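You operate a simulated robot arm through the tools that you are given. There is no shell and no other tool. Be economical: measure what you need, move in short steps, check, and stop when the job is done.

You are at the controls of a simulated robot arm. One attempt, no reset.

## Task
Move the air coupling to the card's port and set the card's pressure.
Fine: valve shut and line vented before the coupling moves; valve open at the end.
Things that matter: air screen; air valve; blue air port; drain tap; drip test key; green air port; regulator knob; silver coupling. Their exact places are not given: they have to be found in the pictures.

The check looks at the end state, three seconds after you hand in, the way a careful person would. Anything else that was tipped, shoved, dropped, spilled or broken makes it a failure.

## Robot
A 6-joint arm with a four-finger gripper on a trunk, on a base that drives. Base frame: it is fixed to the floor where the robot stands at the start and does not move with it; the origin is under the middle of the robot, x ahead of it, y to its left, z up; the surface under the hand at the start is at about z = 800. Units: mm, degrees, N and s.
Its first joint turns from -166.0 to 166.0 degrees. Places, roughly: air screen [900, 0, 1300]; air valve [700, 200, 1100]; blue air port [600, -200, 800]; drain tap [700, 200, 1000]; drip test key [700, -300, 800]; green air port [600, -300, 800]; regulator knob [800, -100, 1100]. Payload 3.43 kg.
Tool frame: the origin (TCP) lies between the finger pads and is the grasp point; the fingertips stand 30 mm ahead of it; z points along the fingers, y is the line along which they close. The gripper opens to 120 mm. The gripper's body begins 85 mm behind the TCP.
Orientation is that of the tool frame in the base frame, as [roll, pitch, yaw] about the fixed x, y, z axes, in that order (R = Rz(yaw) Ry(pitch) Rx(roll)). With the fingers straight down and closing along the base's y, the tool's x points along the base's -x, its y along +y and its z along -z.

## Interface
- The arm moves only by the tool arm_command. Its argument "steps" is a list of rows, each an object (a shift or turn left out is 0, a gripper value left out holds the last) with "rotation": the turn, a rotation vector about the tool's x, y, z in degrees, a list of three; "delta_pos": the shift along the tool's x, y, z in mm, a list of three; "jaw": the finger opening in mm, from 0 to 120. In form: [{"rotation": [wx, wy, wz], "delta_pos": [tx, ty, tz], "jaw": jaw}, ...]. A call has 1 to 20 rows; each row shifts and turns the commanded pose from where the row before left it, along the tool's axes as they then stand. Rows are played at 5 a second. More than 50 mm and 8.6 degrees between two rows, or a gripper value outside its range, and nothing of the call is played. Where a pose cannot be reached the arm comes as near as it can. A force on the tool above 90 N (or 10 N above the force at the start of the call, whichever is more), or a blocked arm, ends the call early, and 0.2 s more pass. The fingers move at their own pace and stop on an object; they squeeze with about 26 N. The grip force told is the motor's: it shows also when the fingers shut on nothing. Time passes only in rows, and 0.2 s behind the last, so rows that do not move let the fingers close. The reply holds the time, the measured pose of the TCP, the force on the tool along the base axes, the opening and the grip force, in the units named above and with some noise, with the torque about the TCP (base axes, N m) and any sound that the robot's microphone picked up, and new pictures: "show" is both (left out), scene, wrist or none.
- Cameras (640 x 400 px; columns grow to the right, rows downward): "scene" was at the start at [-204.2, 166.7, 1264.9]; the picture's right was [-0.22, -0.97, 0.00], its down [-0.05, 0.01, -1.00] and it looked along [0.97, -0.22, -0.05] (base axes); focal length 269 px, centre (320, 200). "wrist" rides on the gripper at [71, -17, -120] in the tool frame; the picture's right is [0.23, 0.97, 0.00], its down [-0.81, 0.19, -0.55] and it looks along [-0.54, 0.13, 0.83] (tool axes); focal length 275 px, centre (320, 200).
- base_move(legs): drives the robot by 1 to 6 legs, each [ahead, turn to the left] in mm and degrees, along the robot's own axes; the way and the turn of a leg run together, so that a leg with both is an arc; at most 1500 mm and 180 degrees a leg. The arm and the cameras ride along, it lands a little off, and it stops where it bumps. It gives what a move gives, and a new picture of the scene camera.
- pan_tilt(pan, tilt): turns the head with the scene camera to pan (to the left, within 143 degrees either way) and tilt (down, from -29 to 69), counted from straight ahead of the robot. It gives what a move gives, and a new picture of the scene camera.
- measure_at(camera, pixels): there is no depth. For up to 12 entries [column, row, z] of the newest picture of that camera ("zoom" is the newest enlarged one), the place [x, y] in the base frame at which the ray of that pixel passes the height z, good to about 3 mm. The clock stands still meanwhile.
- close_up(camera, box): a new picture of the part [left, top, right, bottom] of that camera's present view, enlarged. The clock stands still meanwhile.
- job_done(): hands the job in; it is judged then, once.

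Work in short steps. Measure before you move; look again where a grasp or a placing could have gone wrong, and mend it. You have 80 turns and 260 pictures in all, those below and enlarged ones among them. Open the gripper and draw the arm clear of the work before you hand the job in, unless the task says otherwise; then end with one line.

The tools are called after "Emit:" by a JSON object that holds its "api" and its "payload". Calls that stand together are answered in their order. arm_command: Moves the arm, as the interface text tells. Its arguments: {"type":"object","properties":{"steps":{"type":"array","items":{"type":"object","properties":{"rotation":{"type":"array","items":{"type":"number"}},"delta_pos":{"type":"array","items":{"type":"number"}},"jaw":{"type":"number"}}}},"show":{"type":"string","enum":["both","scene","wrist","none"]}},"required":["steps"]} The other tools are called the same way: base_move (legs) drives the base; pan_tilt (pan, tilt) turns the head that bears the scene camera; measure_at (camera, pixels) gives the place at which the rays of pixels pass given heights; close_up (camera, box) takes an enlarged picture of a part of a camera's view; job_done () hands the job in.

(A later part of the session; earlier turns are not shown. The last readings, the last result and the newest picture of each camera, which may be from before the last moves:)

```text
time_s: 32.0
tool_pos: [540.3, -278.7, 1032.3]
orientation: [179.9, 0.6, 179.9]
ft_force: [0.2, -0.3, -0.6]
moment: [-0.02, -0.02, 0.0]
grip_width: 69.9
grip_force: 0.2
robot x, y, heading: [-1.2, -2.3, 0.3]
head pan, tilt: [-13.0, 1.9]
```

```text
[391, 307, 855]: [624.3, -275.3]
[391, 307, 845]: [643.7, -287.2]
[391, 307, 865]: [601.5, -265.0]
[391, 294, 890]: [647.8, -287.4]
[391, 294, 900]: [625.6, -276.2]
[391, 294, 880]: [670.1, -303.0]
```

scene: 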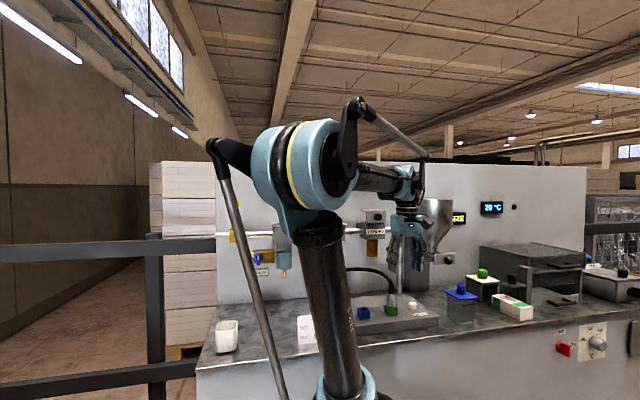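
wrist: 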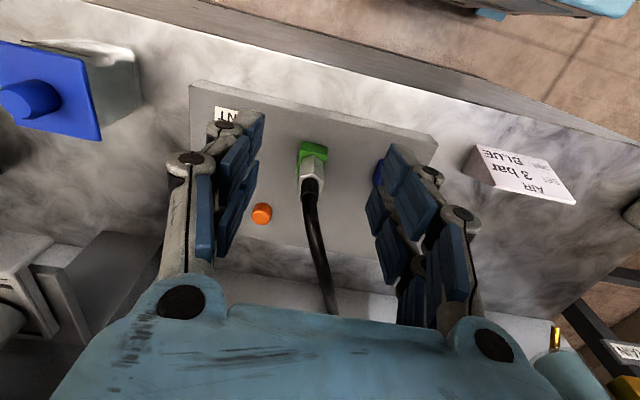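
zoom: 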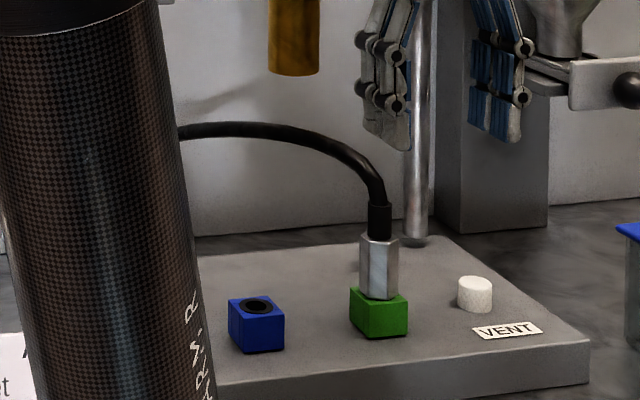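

Coupling spans z ≈ 860–905 at about x 612, y -273. Measure it in this wrist view.

Emit:
{"api": "close_up", "payload": {"camera": "wrist", "box": [260, 120, 400, 210]}}

Emit:
{"api": "measure_at", "payload": {"camera": "wrist", "pixels": [[311, 181, 905], [312, 172, 885], [313, 150, 860], [304, 175, 895], [323, 178, 895], [381, 172, 865]]}}

```text
4.44 times, centred on (330, 165) of wrist
```

zoom: 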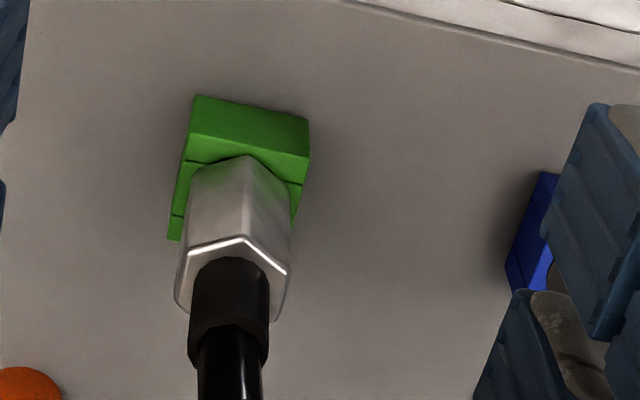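

```text
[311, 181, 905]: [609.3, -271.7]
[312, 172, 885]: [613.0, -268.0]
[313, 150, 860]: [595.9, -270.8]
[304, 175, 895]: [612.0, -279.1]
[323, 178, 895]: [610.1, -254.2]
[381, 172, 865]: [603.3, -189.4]
```

Coupling axis ≈ (611,-270). I go over it with the jaws at 60 and lower partway.

Emit:
{"api": "arm_command", "payload": {"steps": [{"delta_pos": [-35, 4, 0], "jaw": 60}, {"delta_pos": [-35, 4, 0]}, {"delta_pos": [0, 0, 40]}, {"delta_pos": [0, 0, 35]}, {}]}}

Emit:
{"api": "close_up", "payload": {"camera": "wrist", "box": [240, 80, 400, 200]}}

Emit:
{"api": "close_up", "payload": {"camera": "scene", "box": [330, 230, 426, 320]}}

```text
time_s: 33.2
tool_pos: [611.6, -270.3, 958.9]
orientation: [-179.9, 0.6, 179.9]
ft_force: [-0.3, -0.2, 0.0]
moment: [0.0, 0.0, -0.01]
grip_width: 59.9
grip_force: 0.0
robot x, y, heading: [0.5, -3.4, -0.2]
head pan, tilt: [-13.0, 1.9]
```

scene: 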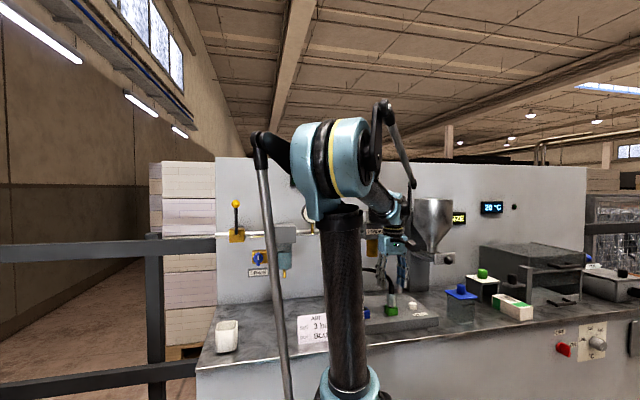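
wrist: 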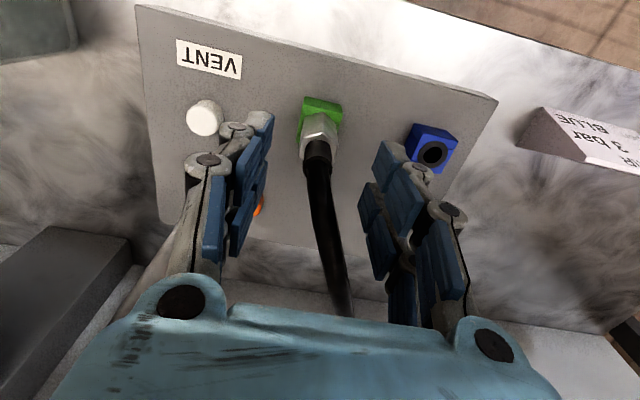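

```text
3.33 times, centred on (320, 140) of wrist
```

zoom: 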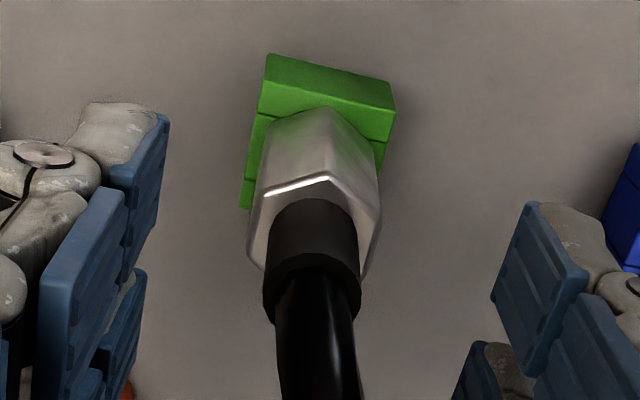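

```text
4.44 times, centred on (378, 275) of scene
```

zoom: 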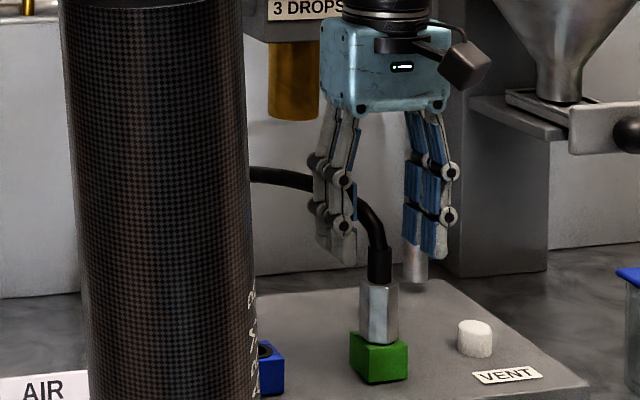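

The coupling lies centrally between the fingers, hose passing behind. Lower to z ≈ 898 and check before closing.

Emit:
{"api": "arm_command", "payload": {"steps": [{"delta_pos": [0, 0, 25]}, {"delta_pos": [0, 0, 20]}, {"delta_pos": [0, 0, 16]}, {}]}}

Emit:
{"api": "close_up", "payload": {"camera": "wrist", "box": [240, 80, 400, 200]}}

Emit:
{"api": "close_up", "payload": {"camera": "scene", "box": [350, 250, 446, 330]}}

```text
time_s: 34.2
tool_pos: [612.1, -270.0, 897.6]
orientation: [-180.0, 0.7, 180.0]
ft_force: [0.1, -0.8, 0.7]
moment: [-0.05, -0.01, -0.02]
grip_width: 60.0
grip_force: 0.1
robot x, y, heading: [2.0, -4.1, -0.1]
head pan, tilt: [-13.0, 1.9]
```

scene: 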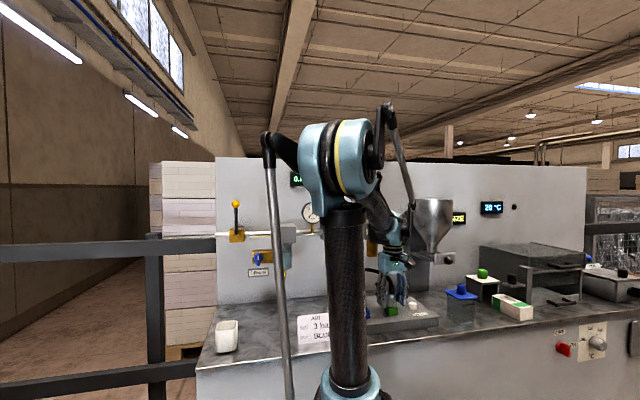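
wrist: 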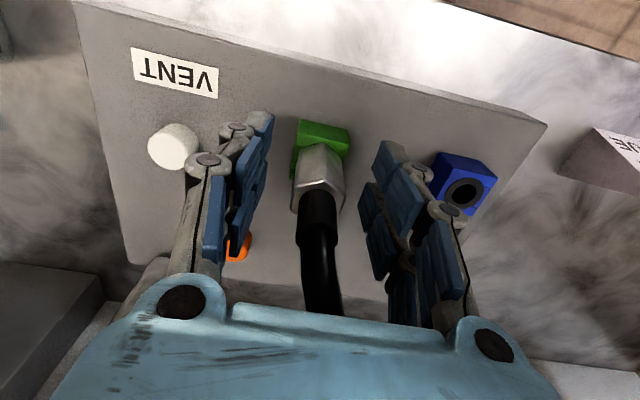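

```text
3.33 times, centred on (320, 140) of wrist
```

zoom: 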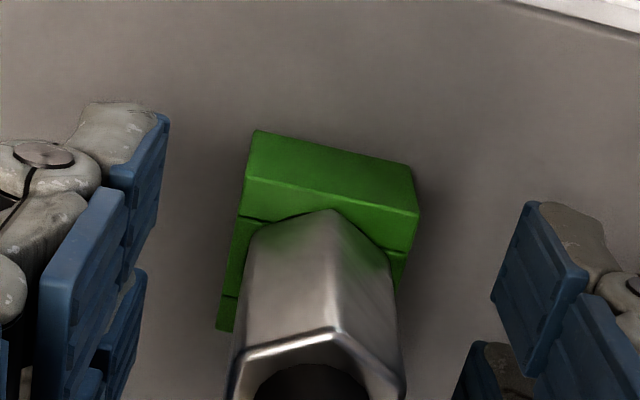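

```text
5.00 times, centred on (398, 290) of scene
```

zoom: 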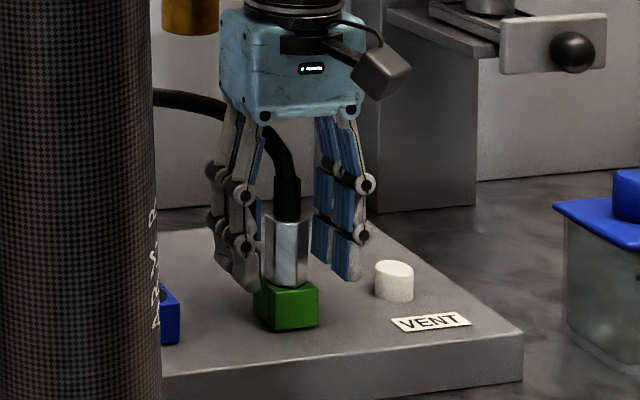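

Fingertips flank the hex just above the port top. Close the jaws.

Emit:
{"api": "arm_command", "payload": {"steps": [{"jaw": 0}, {}, {}]}}

Emit:
{"api": "close_up", "payload": {"camera": "wrist", "box": [240, 80, 400, 200]}}

```text
time_s: 35.0
tool_pos: [612.5, -271.0, 897.0]
orientation: [-180.0, 0.6, 179.9]
ft_force: [15.1, -10.0, 4.5]
moment: [-0.26, -0.48, -0.03]
grip_width: 25.1
grip_force: 26.4
robot x, y, heading: [0.3, 0.6, -0.1]
head pan, tilt: [-13.0, 1.9]
```

scene: 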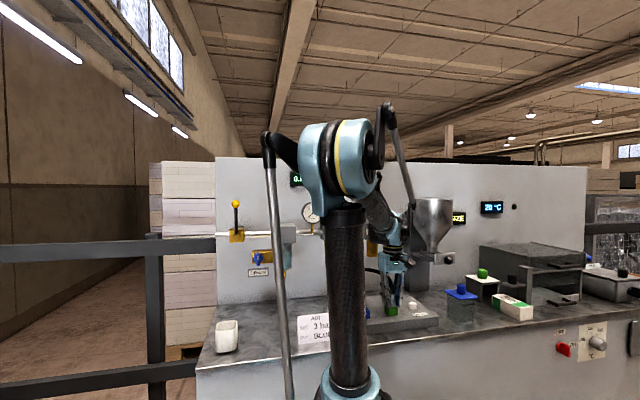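
wrist: 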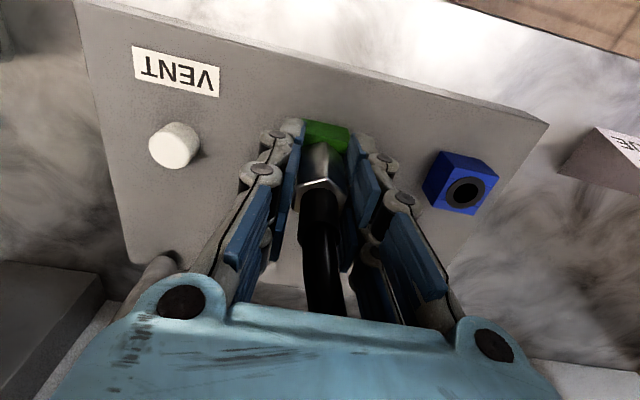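

```text
3.33 times, centred on (320, 140) of wrist
```

zoom: 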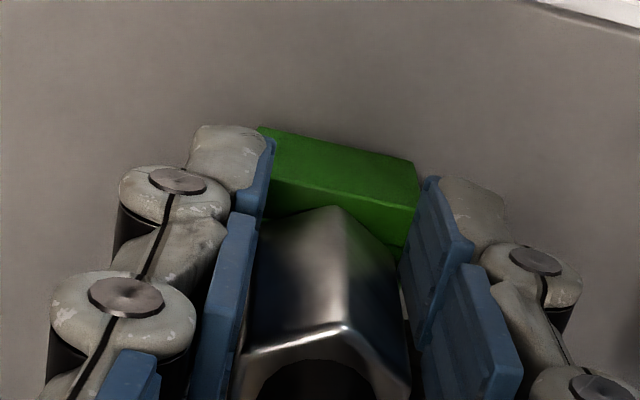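

Gripped at 25 mm. Pull straight up gently.

Emit:
{"api": "arm_command", "payload": {"steps": [{"delta_pos": [0, 0, -8]}, {"delta_pos": [0, 0, -10]}, {"delta_pos": [0, 0, -12]}, {"delta_pos": [0, 0, -15]}, {"delta_pos": [0, 0, -15]}, {}]}}

Emit:
{"api": "close_up", "payload": {"camera": "scene", "box": [350, 230, 446, 330]}}

Emit:
{"api": "close_up", "payload": {"camera": "wrist", "box": [200, 60, 520, 260]}}

```text
time_s: 36.4
tool_pos: [611.2, -271.2, 957.0]
orientation: [-179.9, 0.6, 180.0]
ft_force: [0.5, 0.5, -2.3]
moment: [-0.04, -0.01, 0.02]
grip_width: 24.0
grip_force: 25.8
robot x, y, heading: [1.0, -3.4, -0.2]
head pan, tilt: [-13.0, 1.9]
```

scene: 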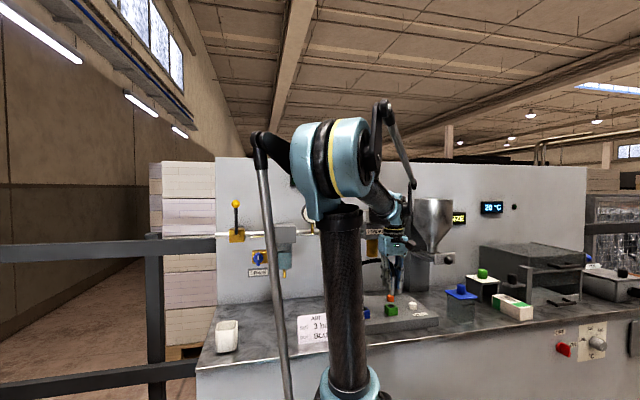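
wrist: 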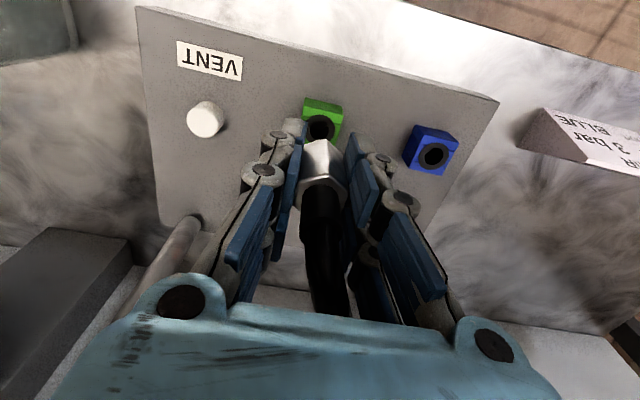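

```text
4.00 times, centred on (398, 280) of scene
```

zoom: 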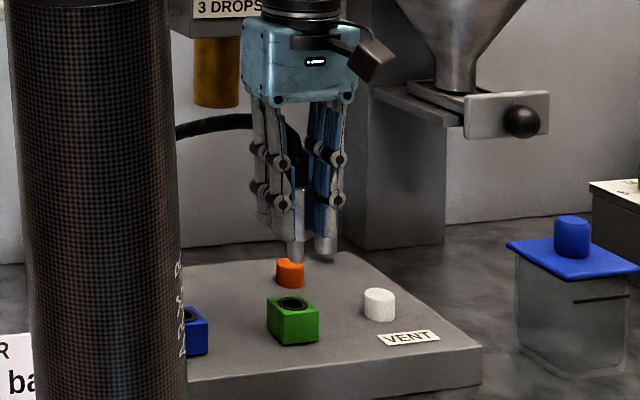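

```text
2.00 times, centred on (360, 160) of wrist
```

zoom: 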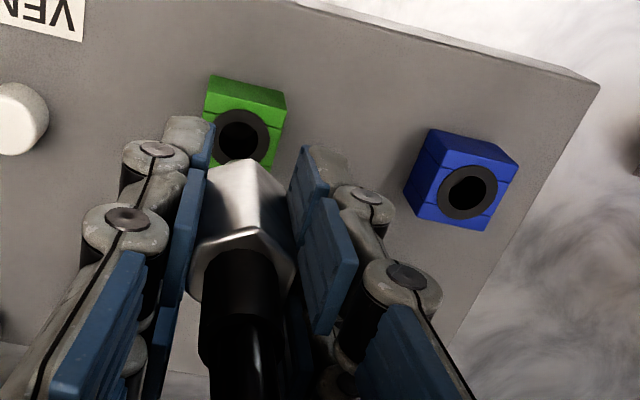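

Coupling is out. Measure both port holes for the offset green→blue.

Emit:
{"api": "measure_at", "payload": {"camera": "wrist", "pixels": [[321, 127, 860], [434, 156, 860], [321, 127, 850], [434, 156, 850]]}}

```text
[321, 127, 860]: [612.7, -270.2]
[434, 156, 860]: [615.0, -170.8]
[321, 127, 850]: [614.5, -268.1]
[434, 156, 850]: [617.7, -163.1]
```

Offset ≈ (+1, +100) mm. Move across above blue, then look.

Emit:
{"api": "arm_command", "payload": {"steps": [{"delta_pos": [0, 34, 0]}, {"delta_pos": [0, 33, 0]}, {"delta_pos": [-1, 33, 0]}, {}]}}

Emit:
{"api": "close_up", "payload": {"camera": "wrist", "box": [240, 80, 400, 200]}}

```text
time_s: 37.4
tool_pos: [611.9, -171.5, 958.2]
orientation: [180.0, 0.7, 179.8]
ft_force: [-1.0, 1.2, -1.7]
moment: [-0.03, -0.04, -0.01]
grip_width: 24.0
grip_force: 26.1
robot x, y, heading: [0.3, -4.8, -0.1]
head pan, tilt: [-13.0, 1.9]
```

scene: 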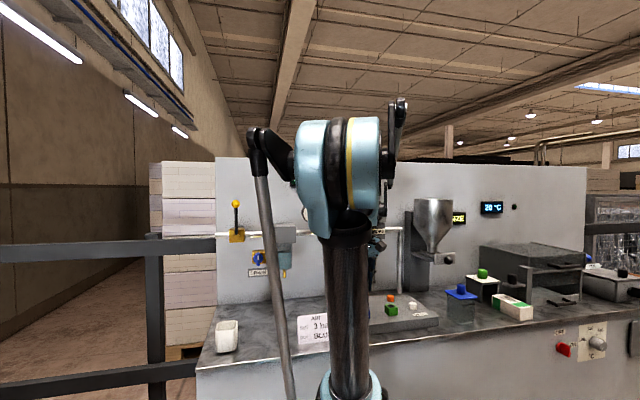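
wrist: 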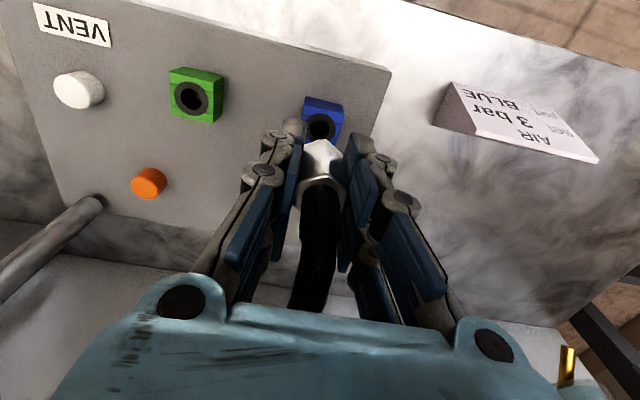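

```text
3.33 times, centred on (320, 140) of wrist
```

zoom: 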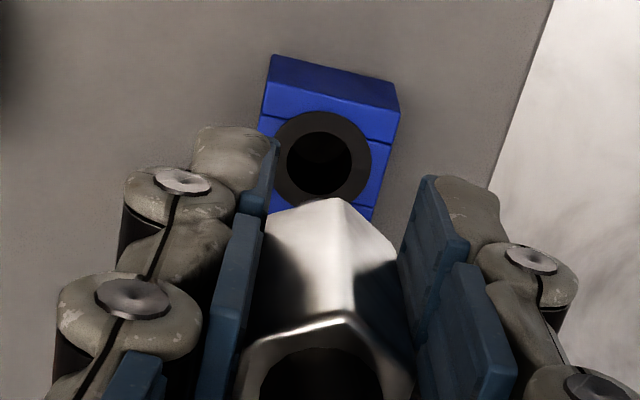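

Blue's hole sits at px (321,127), same as green did at the lift point: aligned. Lower onto it.

Emit:
{"api": "arm_command", "payload": {"steps": [{"delta_pos": [0, 0, 15]}, {"delta_pos": [0, 0, 12]}, {"delta_pos": [0, 0, 10]}, {"delta_pos": [0, 0, 8]}, {"delta_pos": [0, 0, 6]}, {"delta_pos": [0, 0, 5]}, {}]}}

Emit:
{"api": "close_up", "payload": {"camera": "wrist", "box": [240, 80, 400, 200]}}

```text
time_s: 39.0
tool_pos: [612.2, -170.9, 901.5]
orientation: [179.9, 0.6, 179.8]
ft_force: [0.5, 0.7, -1.2]
moment: [0.01, -0.02, 0.01]
grip_width: 24.1
grip_force: 25.9
robot x, y, heading: [-4.4, -0.7, 0.0]
head pan, tilt: [-13.0, 1.9]
```

scene: 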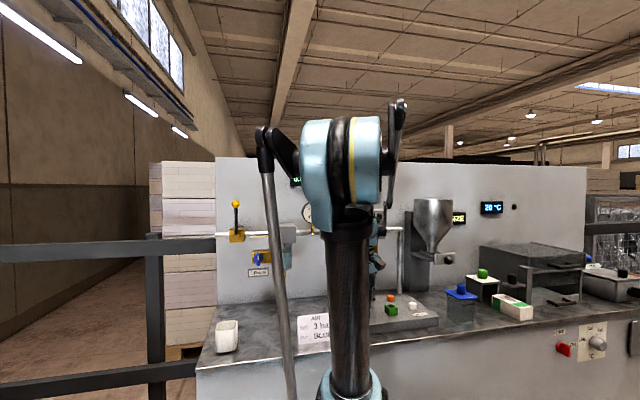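
wrist: 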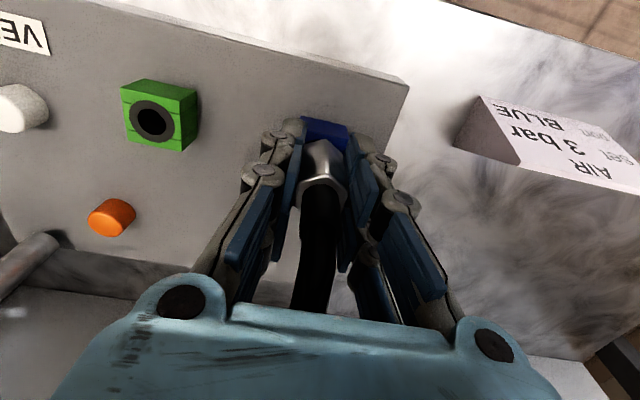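

```text
3.33 times, centred on (320, 140) of wrist
```

zoom: 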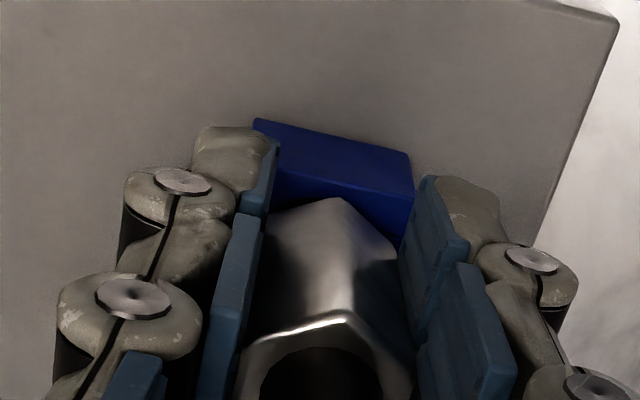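

Entering freely, no force. Push the last few mm until seated.

Emit:
{"api": "arm_command", "payload": {"steps": [{"delta_pos": [0, 0, 3]}, {"delta_pos": [0, 0, 2]}, {"delta_pos": [0, 0, 2]}, {}]}}

Emit:
{"api": "close_up", "payload": {"camera": "wrist", "box": [240, 80, 400, 200]}}

```text
time_s: 40.0
tool_pos: [614.2, -170.7, 895.6]
orientation: [-179.9, 0.7, 179.8]
ft_force: [19.7, -14.4, 21.0]
moment: [-0.41, -0.63, -0.01]
grip_width: 24.5
grip_force: 25.7
robot x, y, heading: [2.4, -3.5, 0.1]
head pan, tilt: [-13.0, 1.9]
```

scene: 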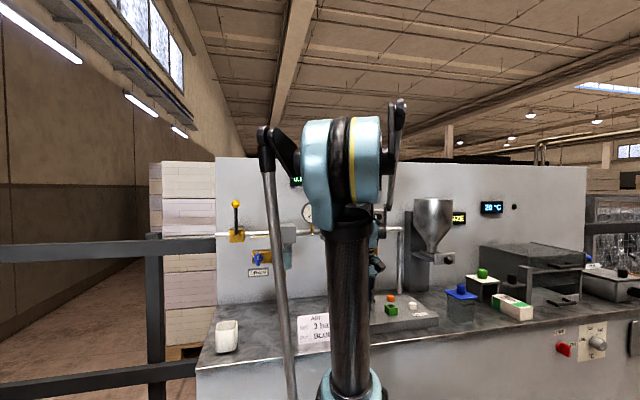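
wrist: 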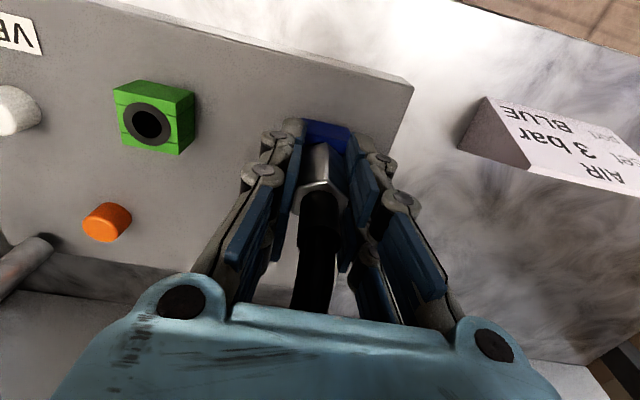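

```text
3.33 times, centred on (320, 140) of wrist
```

zoom: 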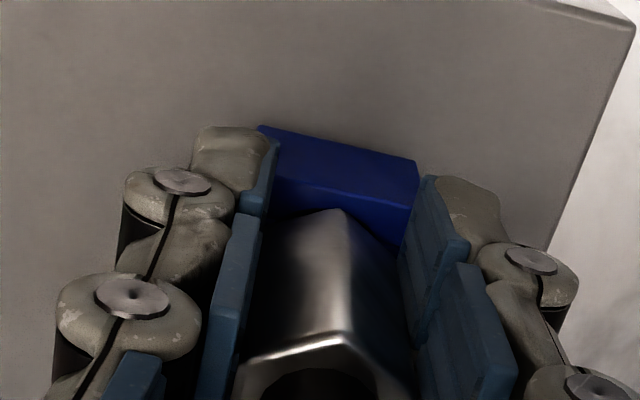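

Same reaction pattern as when seated in green, with downward resistance: seated. Release and lift clear.

Emit:
{"api": "arm_command", "payload": {"steps": [{"jaw": 60}, {}, {}, {"delta_pos": [0, 0, -30]}, {"delta_pos": [0, 0, -40]}, {"delta_pos": [0, 0, -40]}, {"delta_pos": [0, 0, -40]}, {"delta_pos": [0, 0, -40]}, {"delta_pos": [0, 0, -40]}, {}]}}

Emit:
{"api": "close_up", "payload": {"camera": "wrist", "box": [200, 60, 440, 210]}}

```text
time_s: 42.2
tool_pos: [610.9, -170.1, 1124.6]
orientation: [180.0, 0.6, 179.9]
ft_force: [-0.5, -0.3, 0.4]
moment: [-0.01, 0.0, -0.02]
grip_width: 60.0
grip_force: 0.2
robot x, y, heading: [-4.4, -1.6, 0.0]
head pan, tilt: [-13.0, 1.9]
```

scene: 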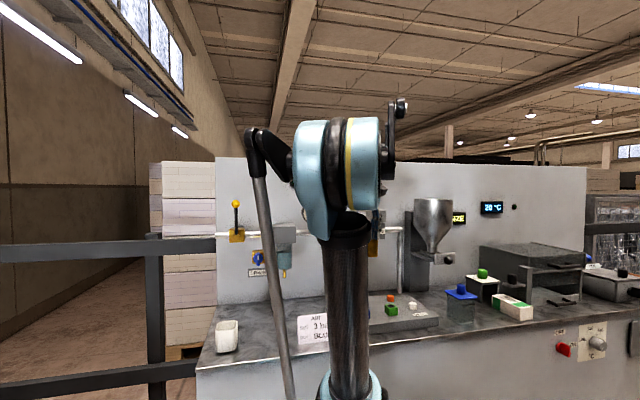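
wrist: 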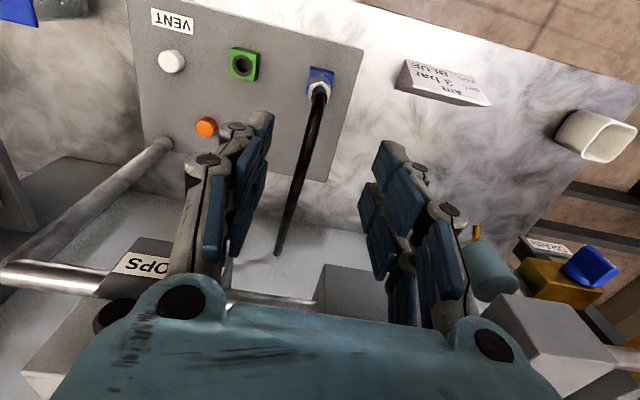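

```text
2.67 times, centred on (320, 135) of wrist
```

zoom: 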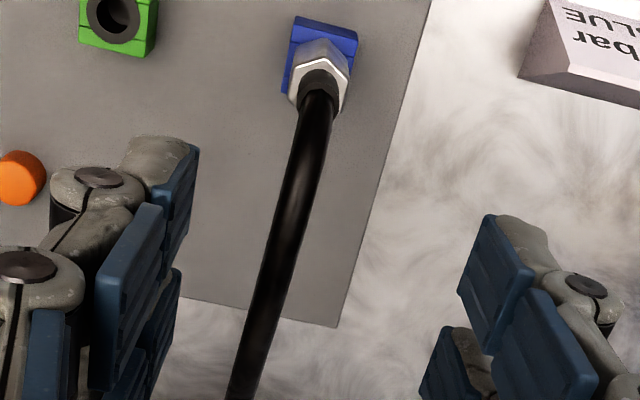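

Coupling sits in the blue port. Next the regulator knob, about (746,-102, top ~1155): rise and move over it to look at its dial.

Emit:
{"api": "arm_command", "payload": {"steps": [{"delta_pos": [0, 0, -45]}, {"delta_pos": [0, 0, -45]}, {"delta_pos": [0, 0, -45]}, {"delta_pos": [0, 0, -45], "jaw": 80}, {"delta_pos": [-30, 25, 0]}, {"delta_pos": [-30, 25, 0]}, {"delta_pos": [-30, 20, 0]}, {}], "show": "both"}}

Emit:
{"api": "close_up", "payload": {"camera": "wrist", "box": [240, 60, 400, 180]}}

```text
time_s: 44.0
tool_pos: [698.6, -99.5, 1305.1]
orientation: [-180.0, 0.6, 179.9]
ft_force: [-0.9, -0.9, -0.7]
moment: [0.01, 0.01, 0.01]
grip_width: 80.0
grip_force: 0.0
robot x, y, heading: [-0.1, -1.0, 0.1]
head pan, tilt: [-13.0, 1.9]
```

scene: 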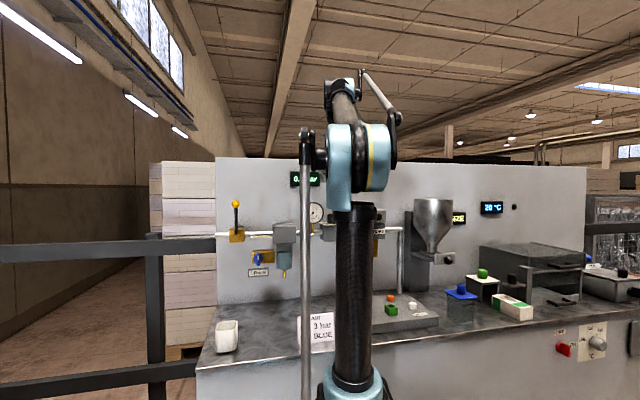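
wrist: 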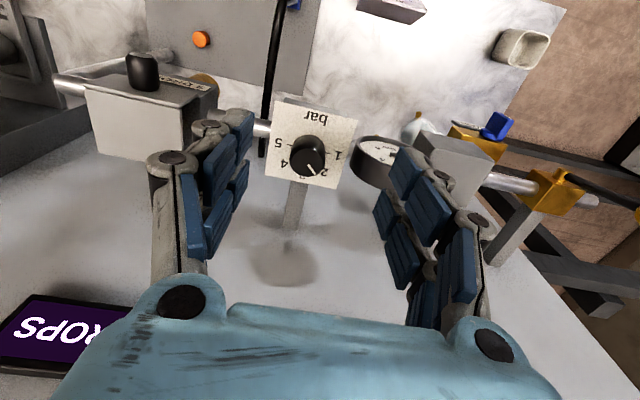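

```text
3.33 times, centred on (320, 120) of wrist
```

zoom: 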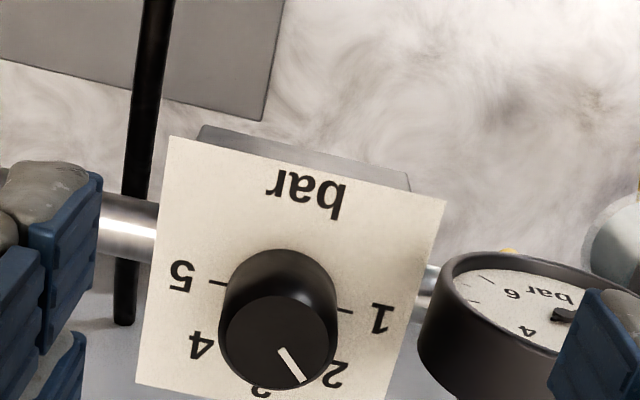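

Dial read: 45° per bar, 3 toward +x, so +45° about tool z raises 2→3. Gauge is close on the +y side, so I'll grip with the fingers roughly along x. Measure the knob first.

Emit:
{"api": "measure_at", "payload": {"camera": "wrist", "pixels": [[307, 162, 1150], [307, 162, 1160], [307, 162, 1140], [307, 154, 1130]]}}

Emit:
{"api": "measure_at", "payload": {"camera": "scene", "pixels": [[332.4, 214.4, 1150], [332.4, 214.4, 1160], [332.4, 223.4, 1120], [332.4, 223.4, 1130]]}}

```text
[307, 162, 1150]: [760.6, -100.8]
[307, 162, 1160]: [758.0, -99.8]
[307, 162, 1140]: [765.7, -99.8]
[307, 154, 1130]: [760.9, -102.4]
```

```text
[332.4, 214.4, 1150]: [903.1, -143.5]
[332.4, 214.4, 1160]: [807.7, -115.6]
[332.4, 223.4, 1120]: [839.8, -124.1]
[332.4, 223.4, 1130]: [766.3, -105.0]
```

Knob axis ≈ (758,-101), z 1131–1166. Turn the tool -112.5° about its axis here, high above.

Emit:
{"api": "arm_command", "payload": {"steps": [{"rotation": [0, 0, -8.036], "jaw": 60}, {"rotation": [0, 0, -8.036]}, {"rotation": [0, 0, -8.036]}, {"rotation": [0, 0, -8.036]}, {"rotation": [0, 0, -8.036]}, {"rotation": [0, 0, -8.036]}, {"rotation": [0, 0, -8.036]}, {"rotation": [0, 0, -8.036]}, {"rotation": [0, 0, -8.036]}, {"rotation": [0, 0, -8.036]}, {"rotation": [0, 0, -8.036]}, {"rotation": [0, 0, -8.036]}, {"rotation": [0, 0, -8.036]}, {"rotation": [0, 0, -8.036]}, {}], "show": "wrist"}}

```text
time_s: 47.2
tool_pos: [697.5, -100.4, 1306.3]
orientation: [-179.4, -0.3, -67.4]
ft_force: [0.3, -0.8, -1.3]
moment: [0.0, 0.02, 0.01]
grip_width: 59.8
grip_force: 0.0
robot x, y, heading: [-0.9, -1.2, -0.0]
head pan, tilt: [-13.0, 1.9]
```

wrist: 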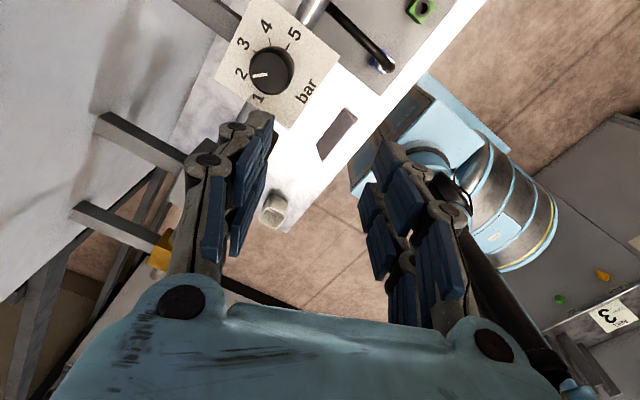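

Now shift over the knob and lower to z ≈ 1215.

Emit:
{"api": "arm_command", "payload": {"steps": [{"delta_pos": [12, -28, 0]}, {"delta_pos": [12, -28, 0]}, {"delta_pos": [0, 0, 30]}, {"delta_pos": [0, 0, 30]}, {"delta_pos": [0, 0, 30]}, {}]}}

Emit:
{"api": "close_up", "payload": {"camera": "wrist", "box": [240, 80, 400, 200]}}

Emit:
{"api": "close_up", "payload": {"camera": "scene", "box": [270, 160, 398, 250]}}

```text
time_s: 48.6
tool_pos: [760.2, -101.0, 1216.9]
orientation: [-179.4, -0.3, -67.5]
ft_force: [-0.1, 0.5, -0.8]
moment: [0.02, 0.01, -0.01]
grip_width: 59.9
grip_force: 0.1
robot x, y, heading: [-1.4, -3.5, 0.0]
head pan, tilt: [-13.0, 1.9]
```

scene: 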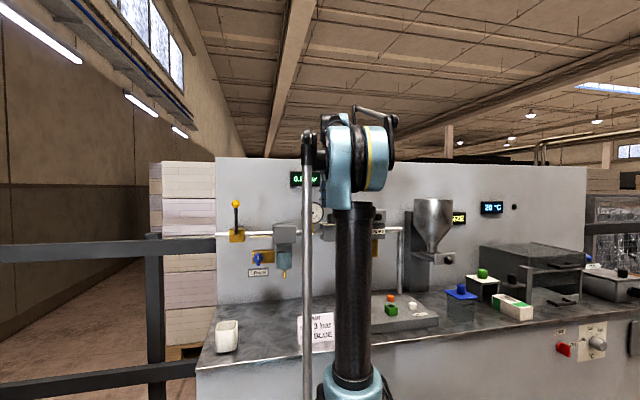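
wrist: 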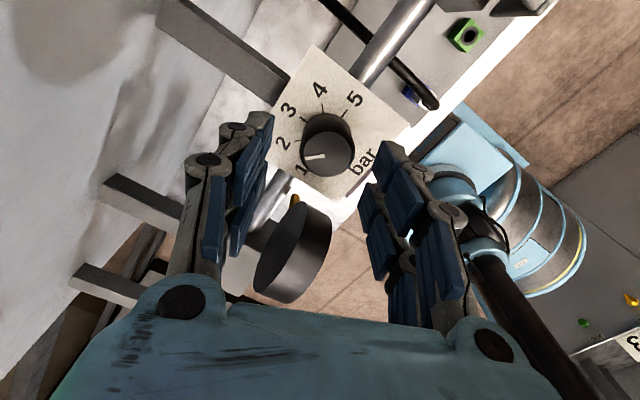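

```text
3.33 times, centred on (320, 140) of wrist
```

zoom: 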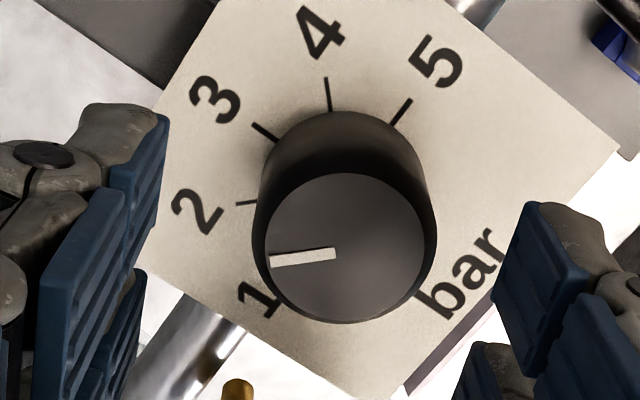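

```text
4.44 times, centred on (334, 205) of scene
```

zoom: 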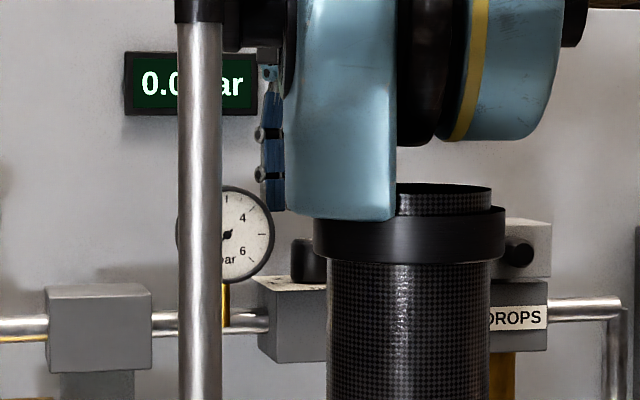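

Pointer is parallel to the "2" tick; knob centred between the fingers. Lower to z ≈ 1168 and close.

Emit:
{"api": "arm_command", "payload": {"steps": [{"delta_pos": [0, 0, 20]}, {"delta_pos": [0, 0, 15]}, {"delta_pos": [0, 0, 13]}, {}, {"jaw": 0}, {}, {}]}}

Emit:
{"api": "close_up", "payload": {"camera": "wrist", "box": [240, 80, 400, 200]}}

```text
time_s: 50.2
tool_pos: [757.8, -102.7, 1168.8]
orientation: [-179.5, -0.2, -67.5]
ft_force: [-53.2, -12.4, -21.9]
moment: [-0.34, 0.98, 0.08]
grip_width: 42.9
grip_force: 25.8
robot x, y, heading: [-1.0, -0.3, 0.2]
head pan, tilt: [-13.0, 1.9]
```

scene: 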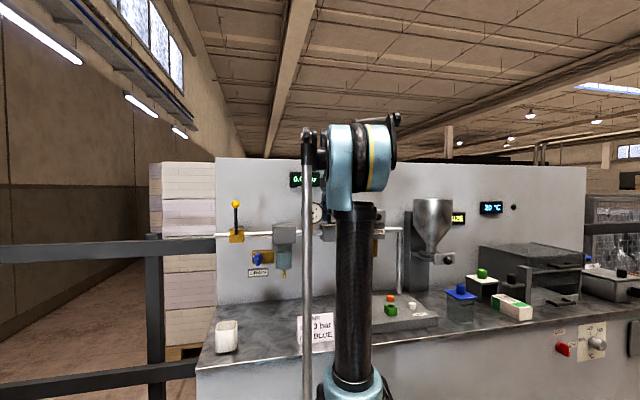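
wrist: 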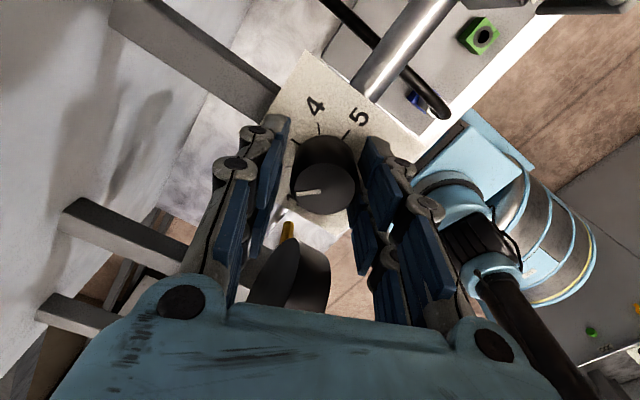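

```text
3.33 times, centred on (320, 140) of wrist
```

zoom: 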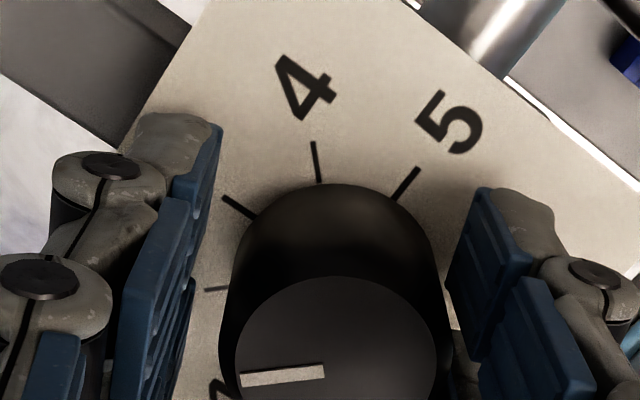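

The hand is off centre (−53 N in x; the right finger touches first). I shift along tool +y in small steps so the fingers centre.

Emit:
{"api": "arm_command", "payload": {"steps": [{"delta_pos": [0, 1.5, 0]}, {"delta_pos": [0, 1.5, 0]}, {}], "show": "wrist"}}

Emit:
{"api": "close_up", "payload": {"camera": "wrist", "box": [240, 100, 400, 220]}}

```text
time_s: 51.0
tool_pos: [755.1, -103.5, 1169.4]
orientation: [-179.6, -0.1, -67.5]
ft_force: [-48.4, -12.1, 0.1]
moment: [-0.26, 1.49, 0.08]
grip_width: 36.5
grip_force: 45.2
robot x, y, heading: [1.9, -2.4, 0.0]
head pan, tilt: [-13.0, 1.9]
```

wrist: 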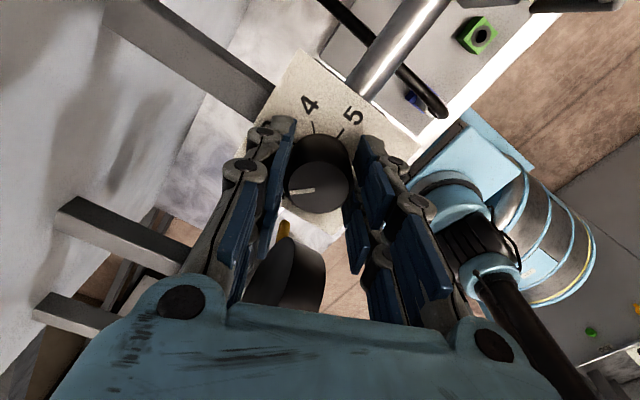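

```text
3.33 times, centred on (320, 160) of wrist
```

zoom: 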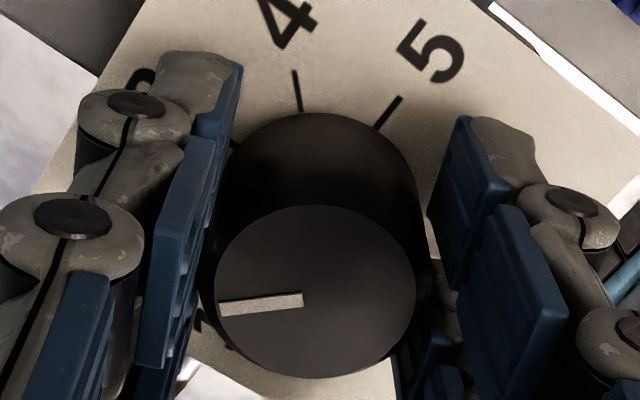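

Width 36.5, likely knob diameter, but still −48 N; shift a bit further.

Emit:
{"api": "arm_command", "payload": {"steps": [{"delta_pos": [0, 1.5, 0]}, {}], "show": "none"}}

```text
time_s: 51.6
tool_pos: [753.9, -104.2, 1170.1]
orientation: [-179.4, -0.3, -67.5]
ft_force: [-30.6, -11.1, 24.0]
moment: [0.51, 1.57, 0.1]
grip_width: 36.3
grip_force: 45.1
robot x, y, heading: [-0.4, 0.5, 0.2]
head pan, tilt: [-13.0, 1.9]
```

Force falls; another 2 mm.

Emit:
{"api": "arm_command", "payload": {"steps": [{"delta_pos": [0, 2, 0]}, {}], "show": "none"}}

```text
time_s: 52.2
tool_pos: [754.6, -103.1, 1170.3]
orientation: [-179.2, -0.2, -67.5]
ft_force: [2.7, -2.5, 37.5]
moment: [0.03, 0.0, -0.01]
grip_width: 36.5
grip_force: 44.8
robot x, y, heading: [-0.6, -2.3, 0.1]
head pan, tilt: [-13.0, 1.9]
```

Lateral force gone. Relieve the vertical 37 N by raising slightly.

Emit:
{"api": "arm_command", "payload": {"steps": [{"delta_pos": [0, 0, -1.5]}, {}], "show": "none"}}

```text
time_s: 52.8
tool_pos: [754.7, -103.4, 1169.0]
orientation: [-179.3, -0.2, -67.5]
ft_force: [-0.7, 2.7, -11.2]
moment: [-0.38, -0.51, -0.01]
grip_width: 36.2
grip_force: 44.9
robot x, y, heading: [-0.1, -3.1, 0.1]
head pan, tilt: [-13.0, 1.9]
```

Now centred. Turn +45° about tool z in 9 rows of 5°.

Emit:
{"api": "arm_command", "payload": {"steps": [{"rotation": [0, 0, 5]}, {"rotation": [0, 0, 5]}, {"rotation": [0, 0, 5]}, {"rotation": [0, 0, 5]}, {"rotation": [0, 0, 5]}, {"rotation": [0, 0, 5]}, {"rotation": [0, 0, 5]}, {"rotation": [0, 0, 5]}, {"rotation": [0, 0, 5]}, {}], "show": "wrist"}}

Emit:
{"api": "close_up", "payload": {"camera": "wrist", "box": [240, 100, 400, 220]}}

```text
time_s: 55.0
tool_pos: [753.4, -103.2, 1169.4]
orientation: [-179.5, 0.3, -112.5]
ft_force: [-42.2, 16.6, -34.1]
moment: [0.21, 0.87, 0.13]
grip_width: 36.2
grip_force: 44.6
robot x, y, heading: [-0.9, -2.6, 0.0]
head pan, tilt: [-13.0, 1.9]
```

wrist: 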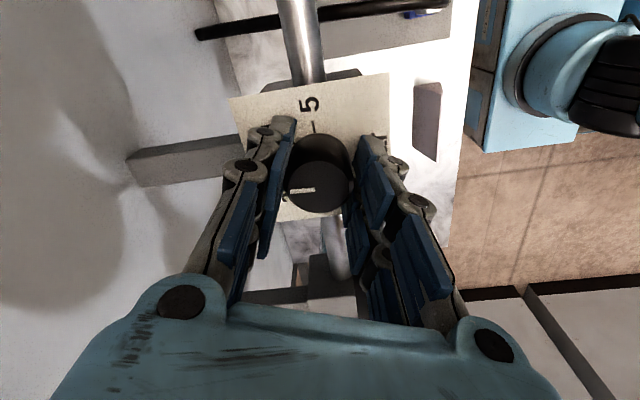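

```text
3.33 times, centred on (320, 160) of wrist
```

zoom: 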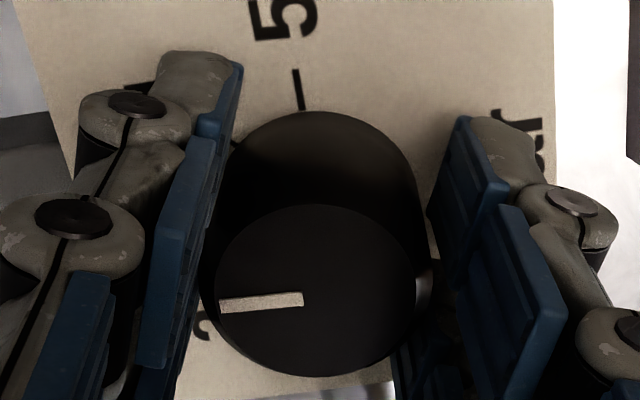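

The knob turned with the hand. Open and raise to read the dial.

Emit:
{"api": "arm_command", "payload": {"steps": [{"jaw": 64}, {}, {"delta_pos": [0, 0, -25]}, {"delta_pos": [0, 0, -35]}, {}], "show": "wrist"}}

Emit:
{"api": "close_up", "payload": {"camera": "wrist", "box": [240, 80, 400, 200]}}

```text
time_s: 56.2
tool_pos: [754.2, -104.8, 1229.7]
orientation: [-179.4, 0.1, -112.5]
ft_force: [0.7, 0.1, 0.3]
moment: [0.02, -0.02, 0.0]
grip_width: 64.0
grip_force: 0.0
robot x, y, heading: [1.5, 0.6, -0.2]
head pan, tilt: [-13.0, 1.9]
```

wrist: 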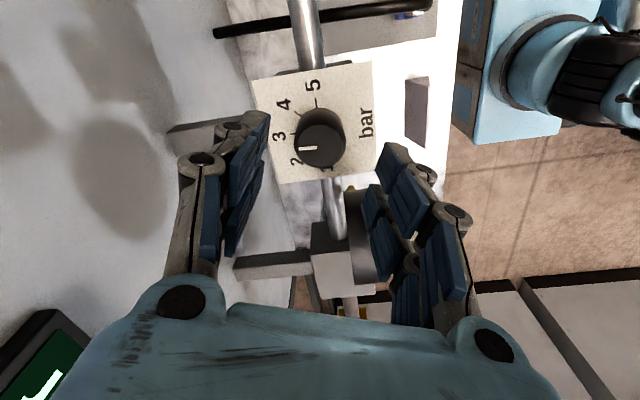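

```text
3.33 times, centred on (320, 140) of wrist
```

zoom: 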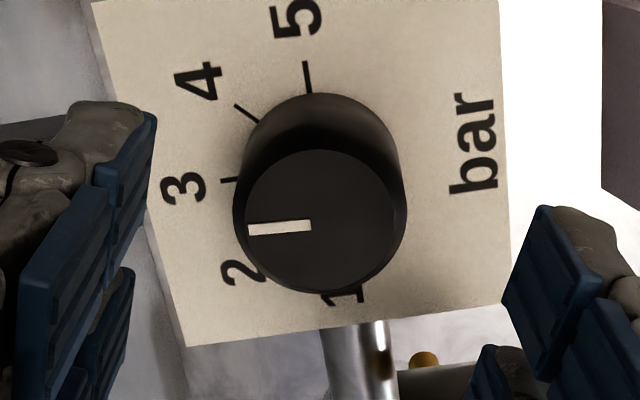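

Pointer reads at 3. Now rise, turn the tool back, and move left toward the valve.

Emit:
{"api": "arm_command", "payload": {"steps": [{"delta_pos": [0, 0, -40]}, {"delta_pos": [0, 0, -40]}, {"rotation": [0, 0, 8.44]}, {"rotation": [0, 0, 8.44]}, {"rotation": [0, 0, 8.44]}, {"rotation": [0, 0, 8.44]}, {"rotation": [0, 0, 8.44]}, {"rotation": [0, 0, 8.44]}, {"rotation": [0, 0, 8.44]}, {"rotation": [0, 0, 8.44], "jaw": 0}, {"delta_pos": [37, 30, 0]}, {"delta_pos": [37, 30, 0]}, {"delta_pos": [37, 30, 0]}, {"delta_pos": [37, 30, 0]}, {"delta_pos": [0, 45, 0]}, {"delta_pos": [0, 45, 0]}, {"delta_pos": [0, 45, 0]}, {"delta_pos": [0, 45, 0]}, {}], "show": "none"}}

Emit:
{"api": "arm_command", "payload": {"steps": [{"rotation": [0, -8.2, 0]}, {"rotation": [0, -8.2, 0]}, {"rotation": [0, -8.2, 0]}, {"rotation": [0, -8.2, 0]}, {"rotation": [0, -8.2, 0]}, {"rotation": [0, -8.2, 0]}, {"rotation": [0, -8.2, 0]}, {"rotation": [0, -8.2, 0]}, {"rotation": [0, -8.2, 0]}, {"rotation": [0, -8.2, 0]}, {"rotation": [0, -8, 0]}, {}, {}]}}

```text
time_s: 60.2
tool_pos: [605.1, 194.6, 1307.5]
orientation: [-179.9, 0.6, 180.0]
ft_force: [-0.2, 0.8, -0.8]
moment: [-0.01, -0.03, 0.02]
grip_width: 0.0
grip_force: 26.3
robot x, y, heading: [5.1, -1.8, 0.1]
head pan, tilt: [-13.0, 1.9]
```

```text
time_s: 63.0
tool_pos: [605.8, 194.5, 1307.0]
orientation: [2.5, 89.3, 2.4]
ft_force: [0.1, 0.9, 0.7]
moment: [-0.02, 0.01, 0.0]
grip_width: 0.0
grip_force: 26.2
robot x, y, heading: [3.6, -5.9, -0.1]
head pan, tilt: [-13.0, 1.9]
```

scene: 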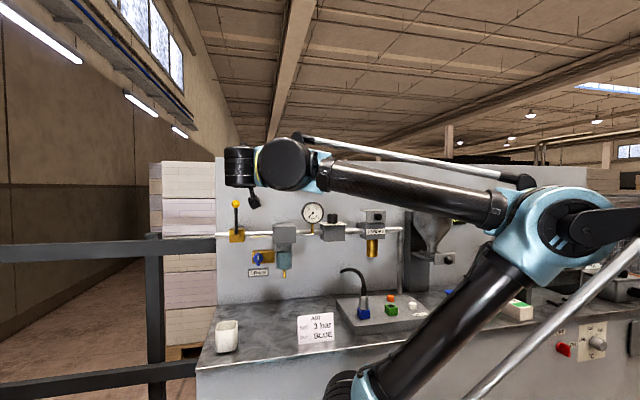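
wrist: 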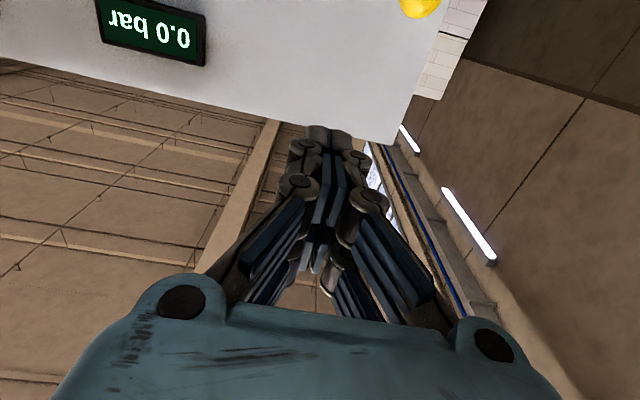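

Tool is horizontal, lever upright at scene (236,204–228). Go left of the lever (y≈272, z≈1182) and reach in to x≈700.

Emit:
{"api": "arm_command", "payload": {"steps": [{"delta_pos": [0, 39, 0]}, {"delta_pos": [0, 39, 0]}, {"delta_pos": [42, 0, 0]}, {"delta_pos": [42, 0, 0]}, {"delta_pos": [41, 0, 0]}, {}, {"delta_pos": [0, 0, 32]}, {"delta_pos": [0, 0, 32]}, {"delta_pos": [0, 0, 30]}, {}]}}

```text
time_s: 65.2
tool_pos: [702.4, 273.4, 1183.9]
orientation: [1.1, 89.2, 1.1]
ft_force: [-0.7, 0.5, 1.0]
moment: [-0.02, 0.01, 0.02]
grip_width: 0.0
grip_force: 25.9
robot x, y, heading: [0.4, -6.0, -0.1]
head pan, tilt: [-13.0, 1.9]
```

scene: 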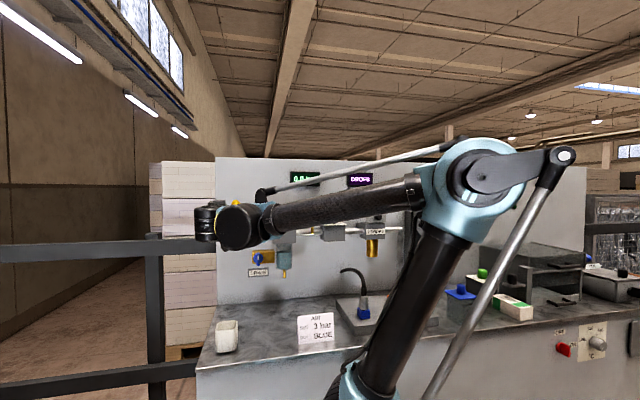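
wrist: 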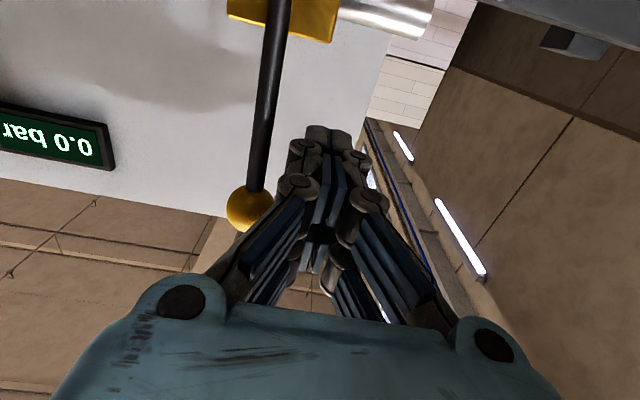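

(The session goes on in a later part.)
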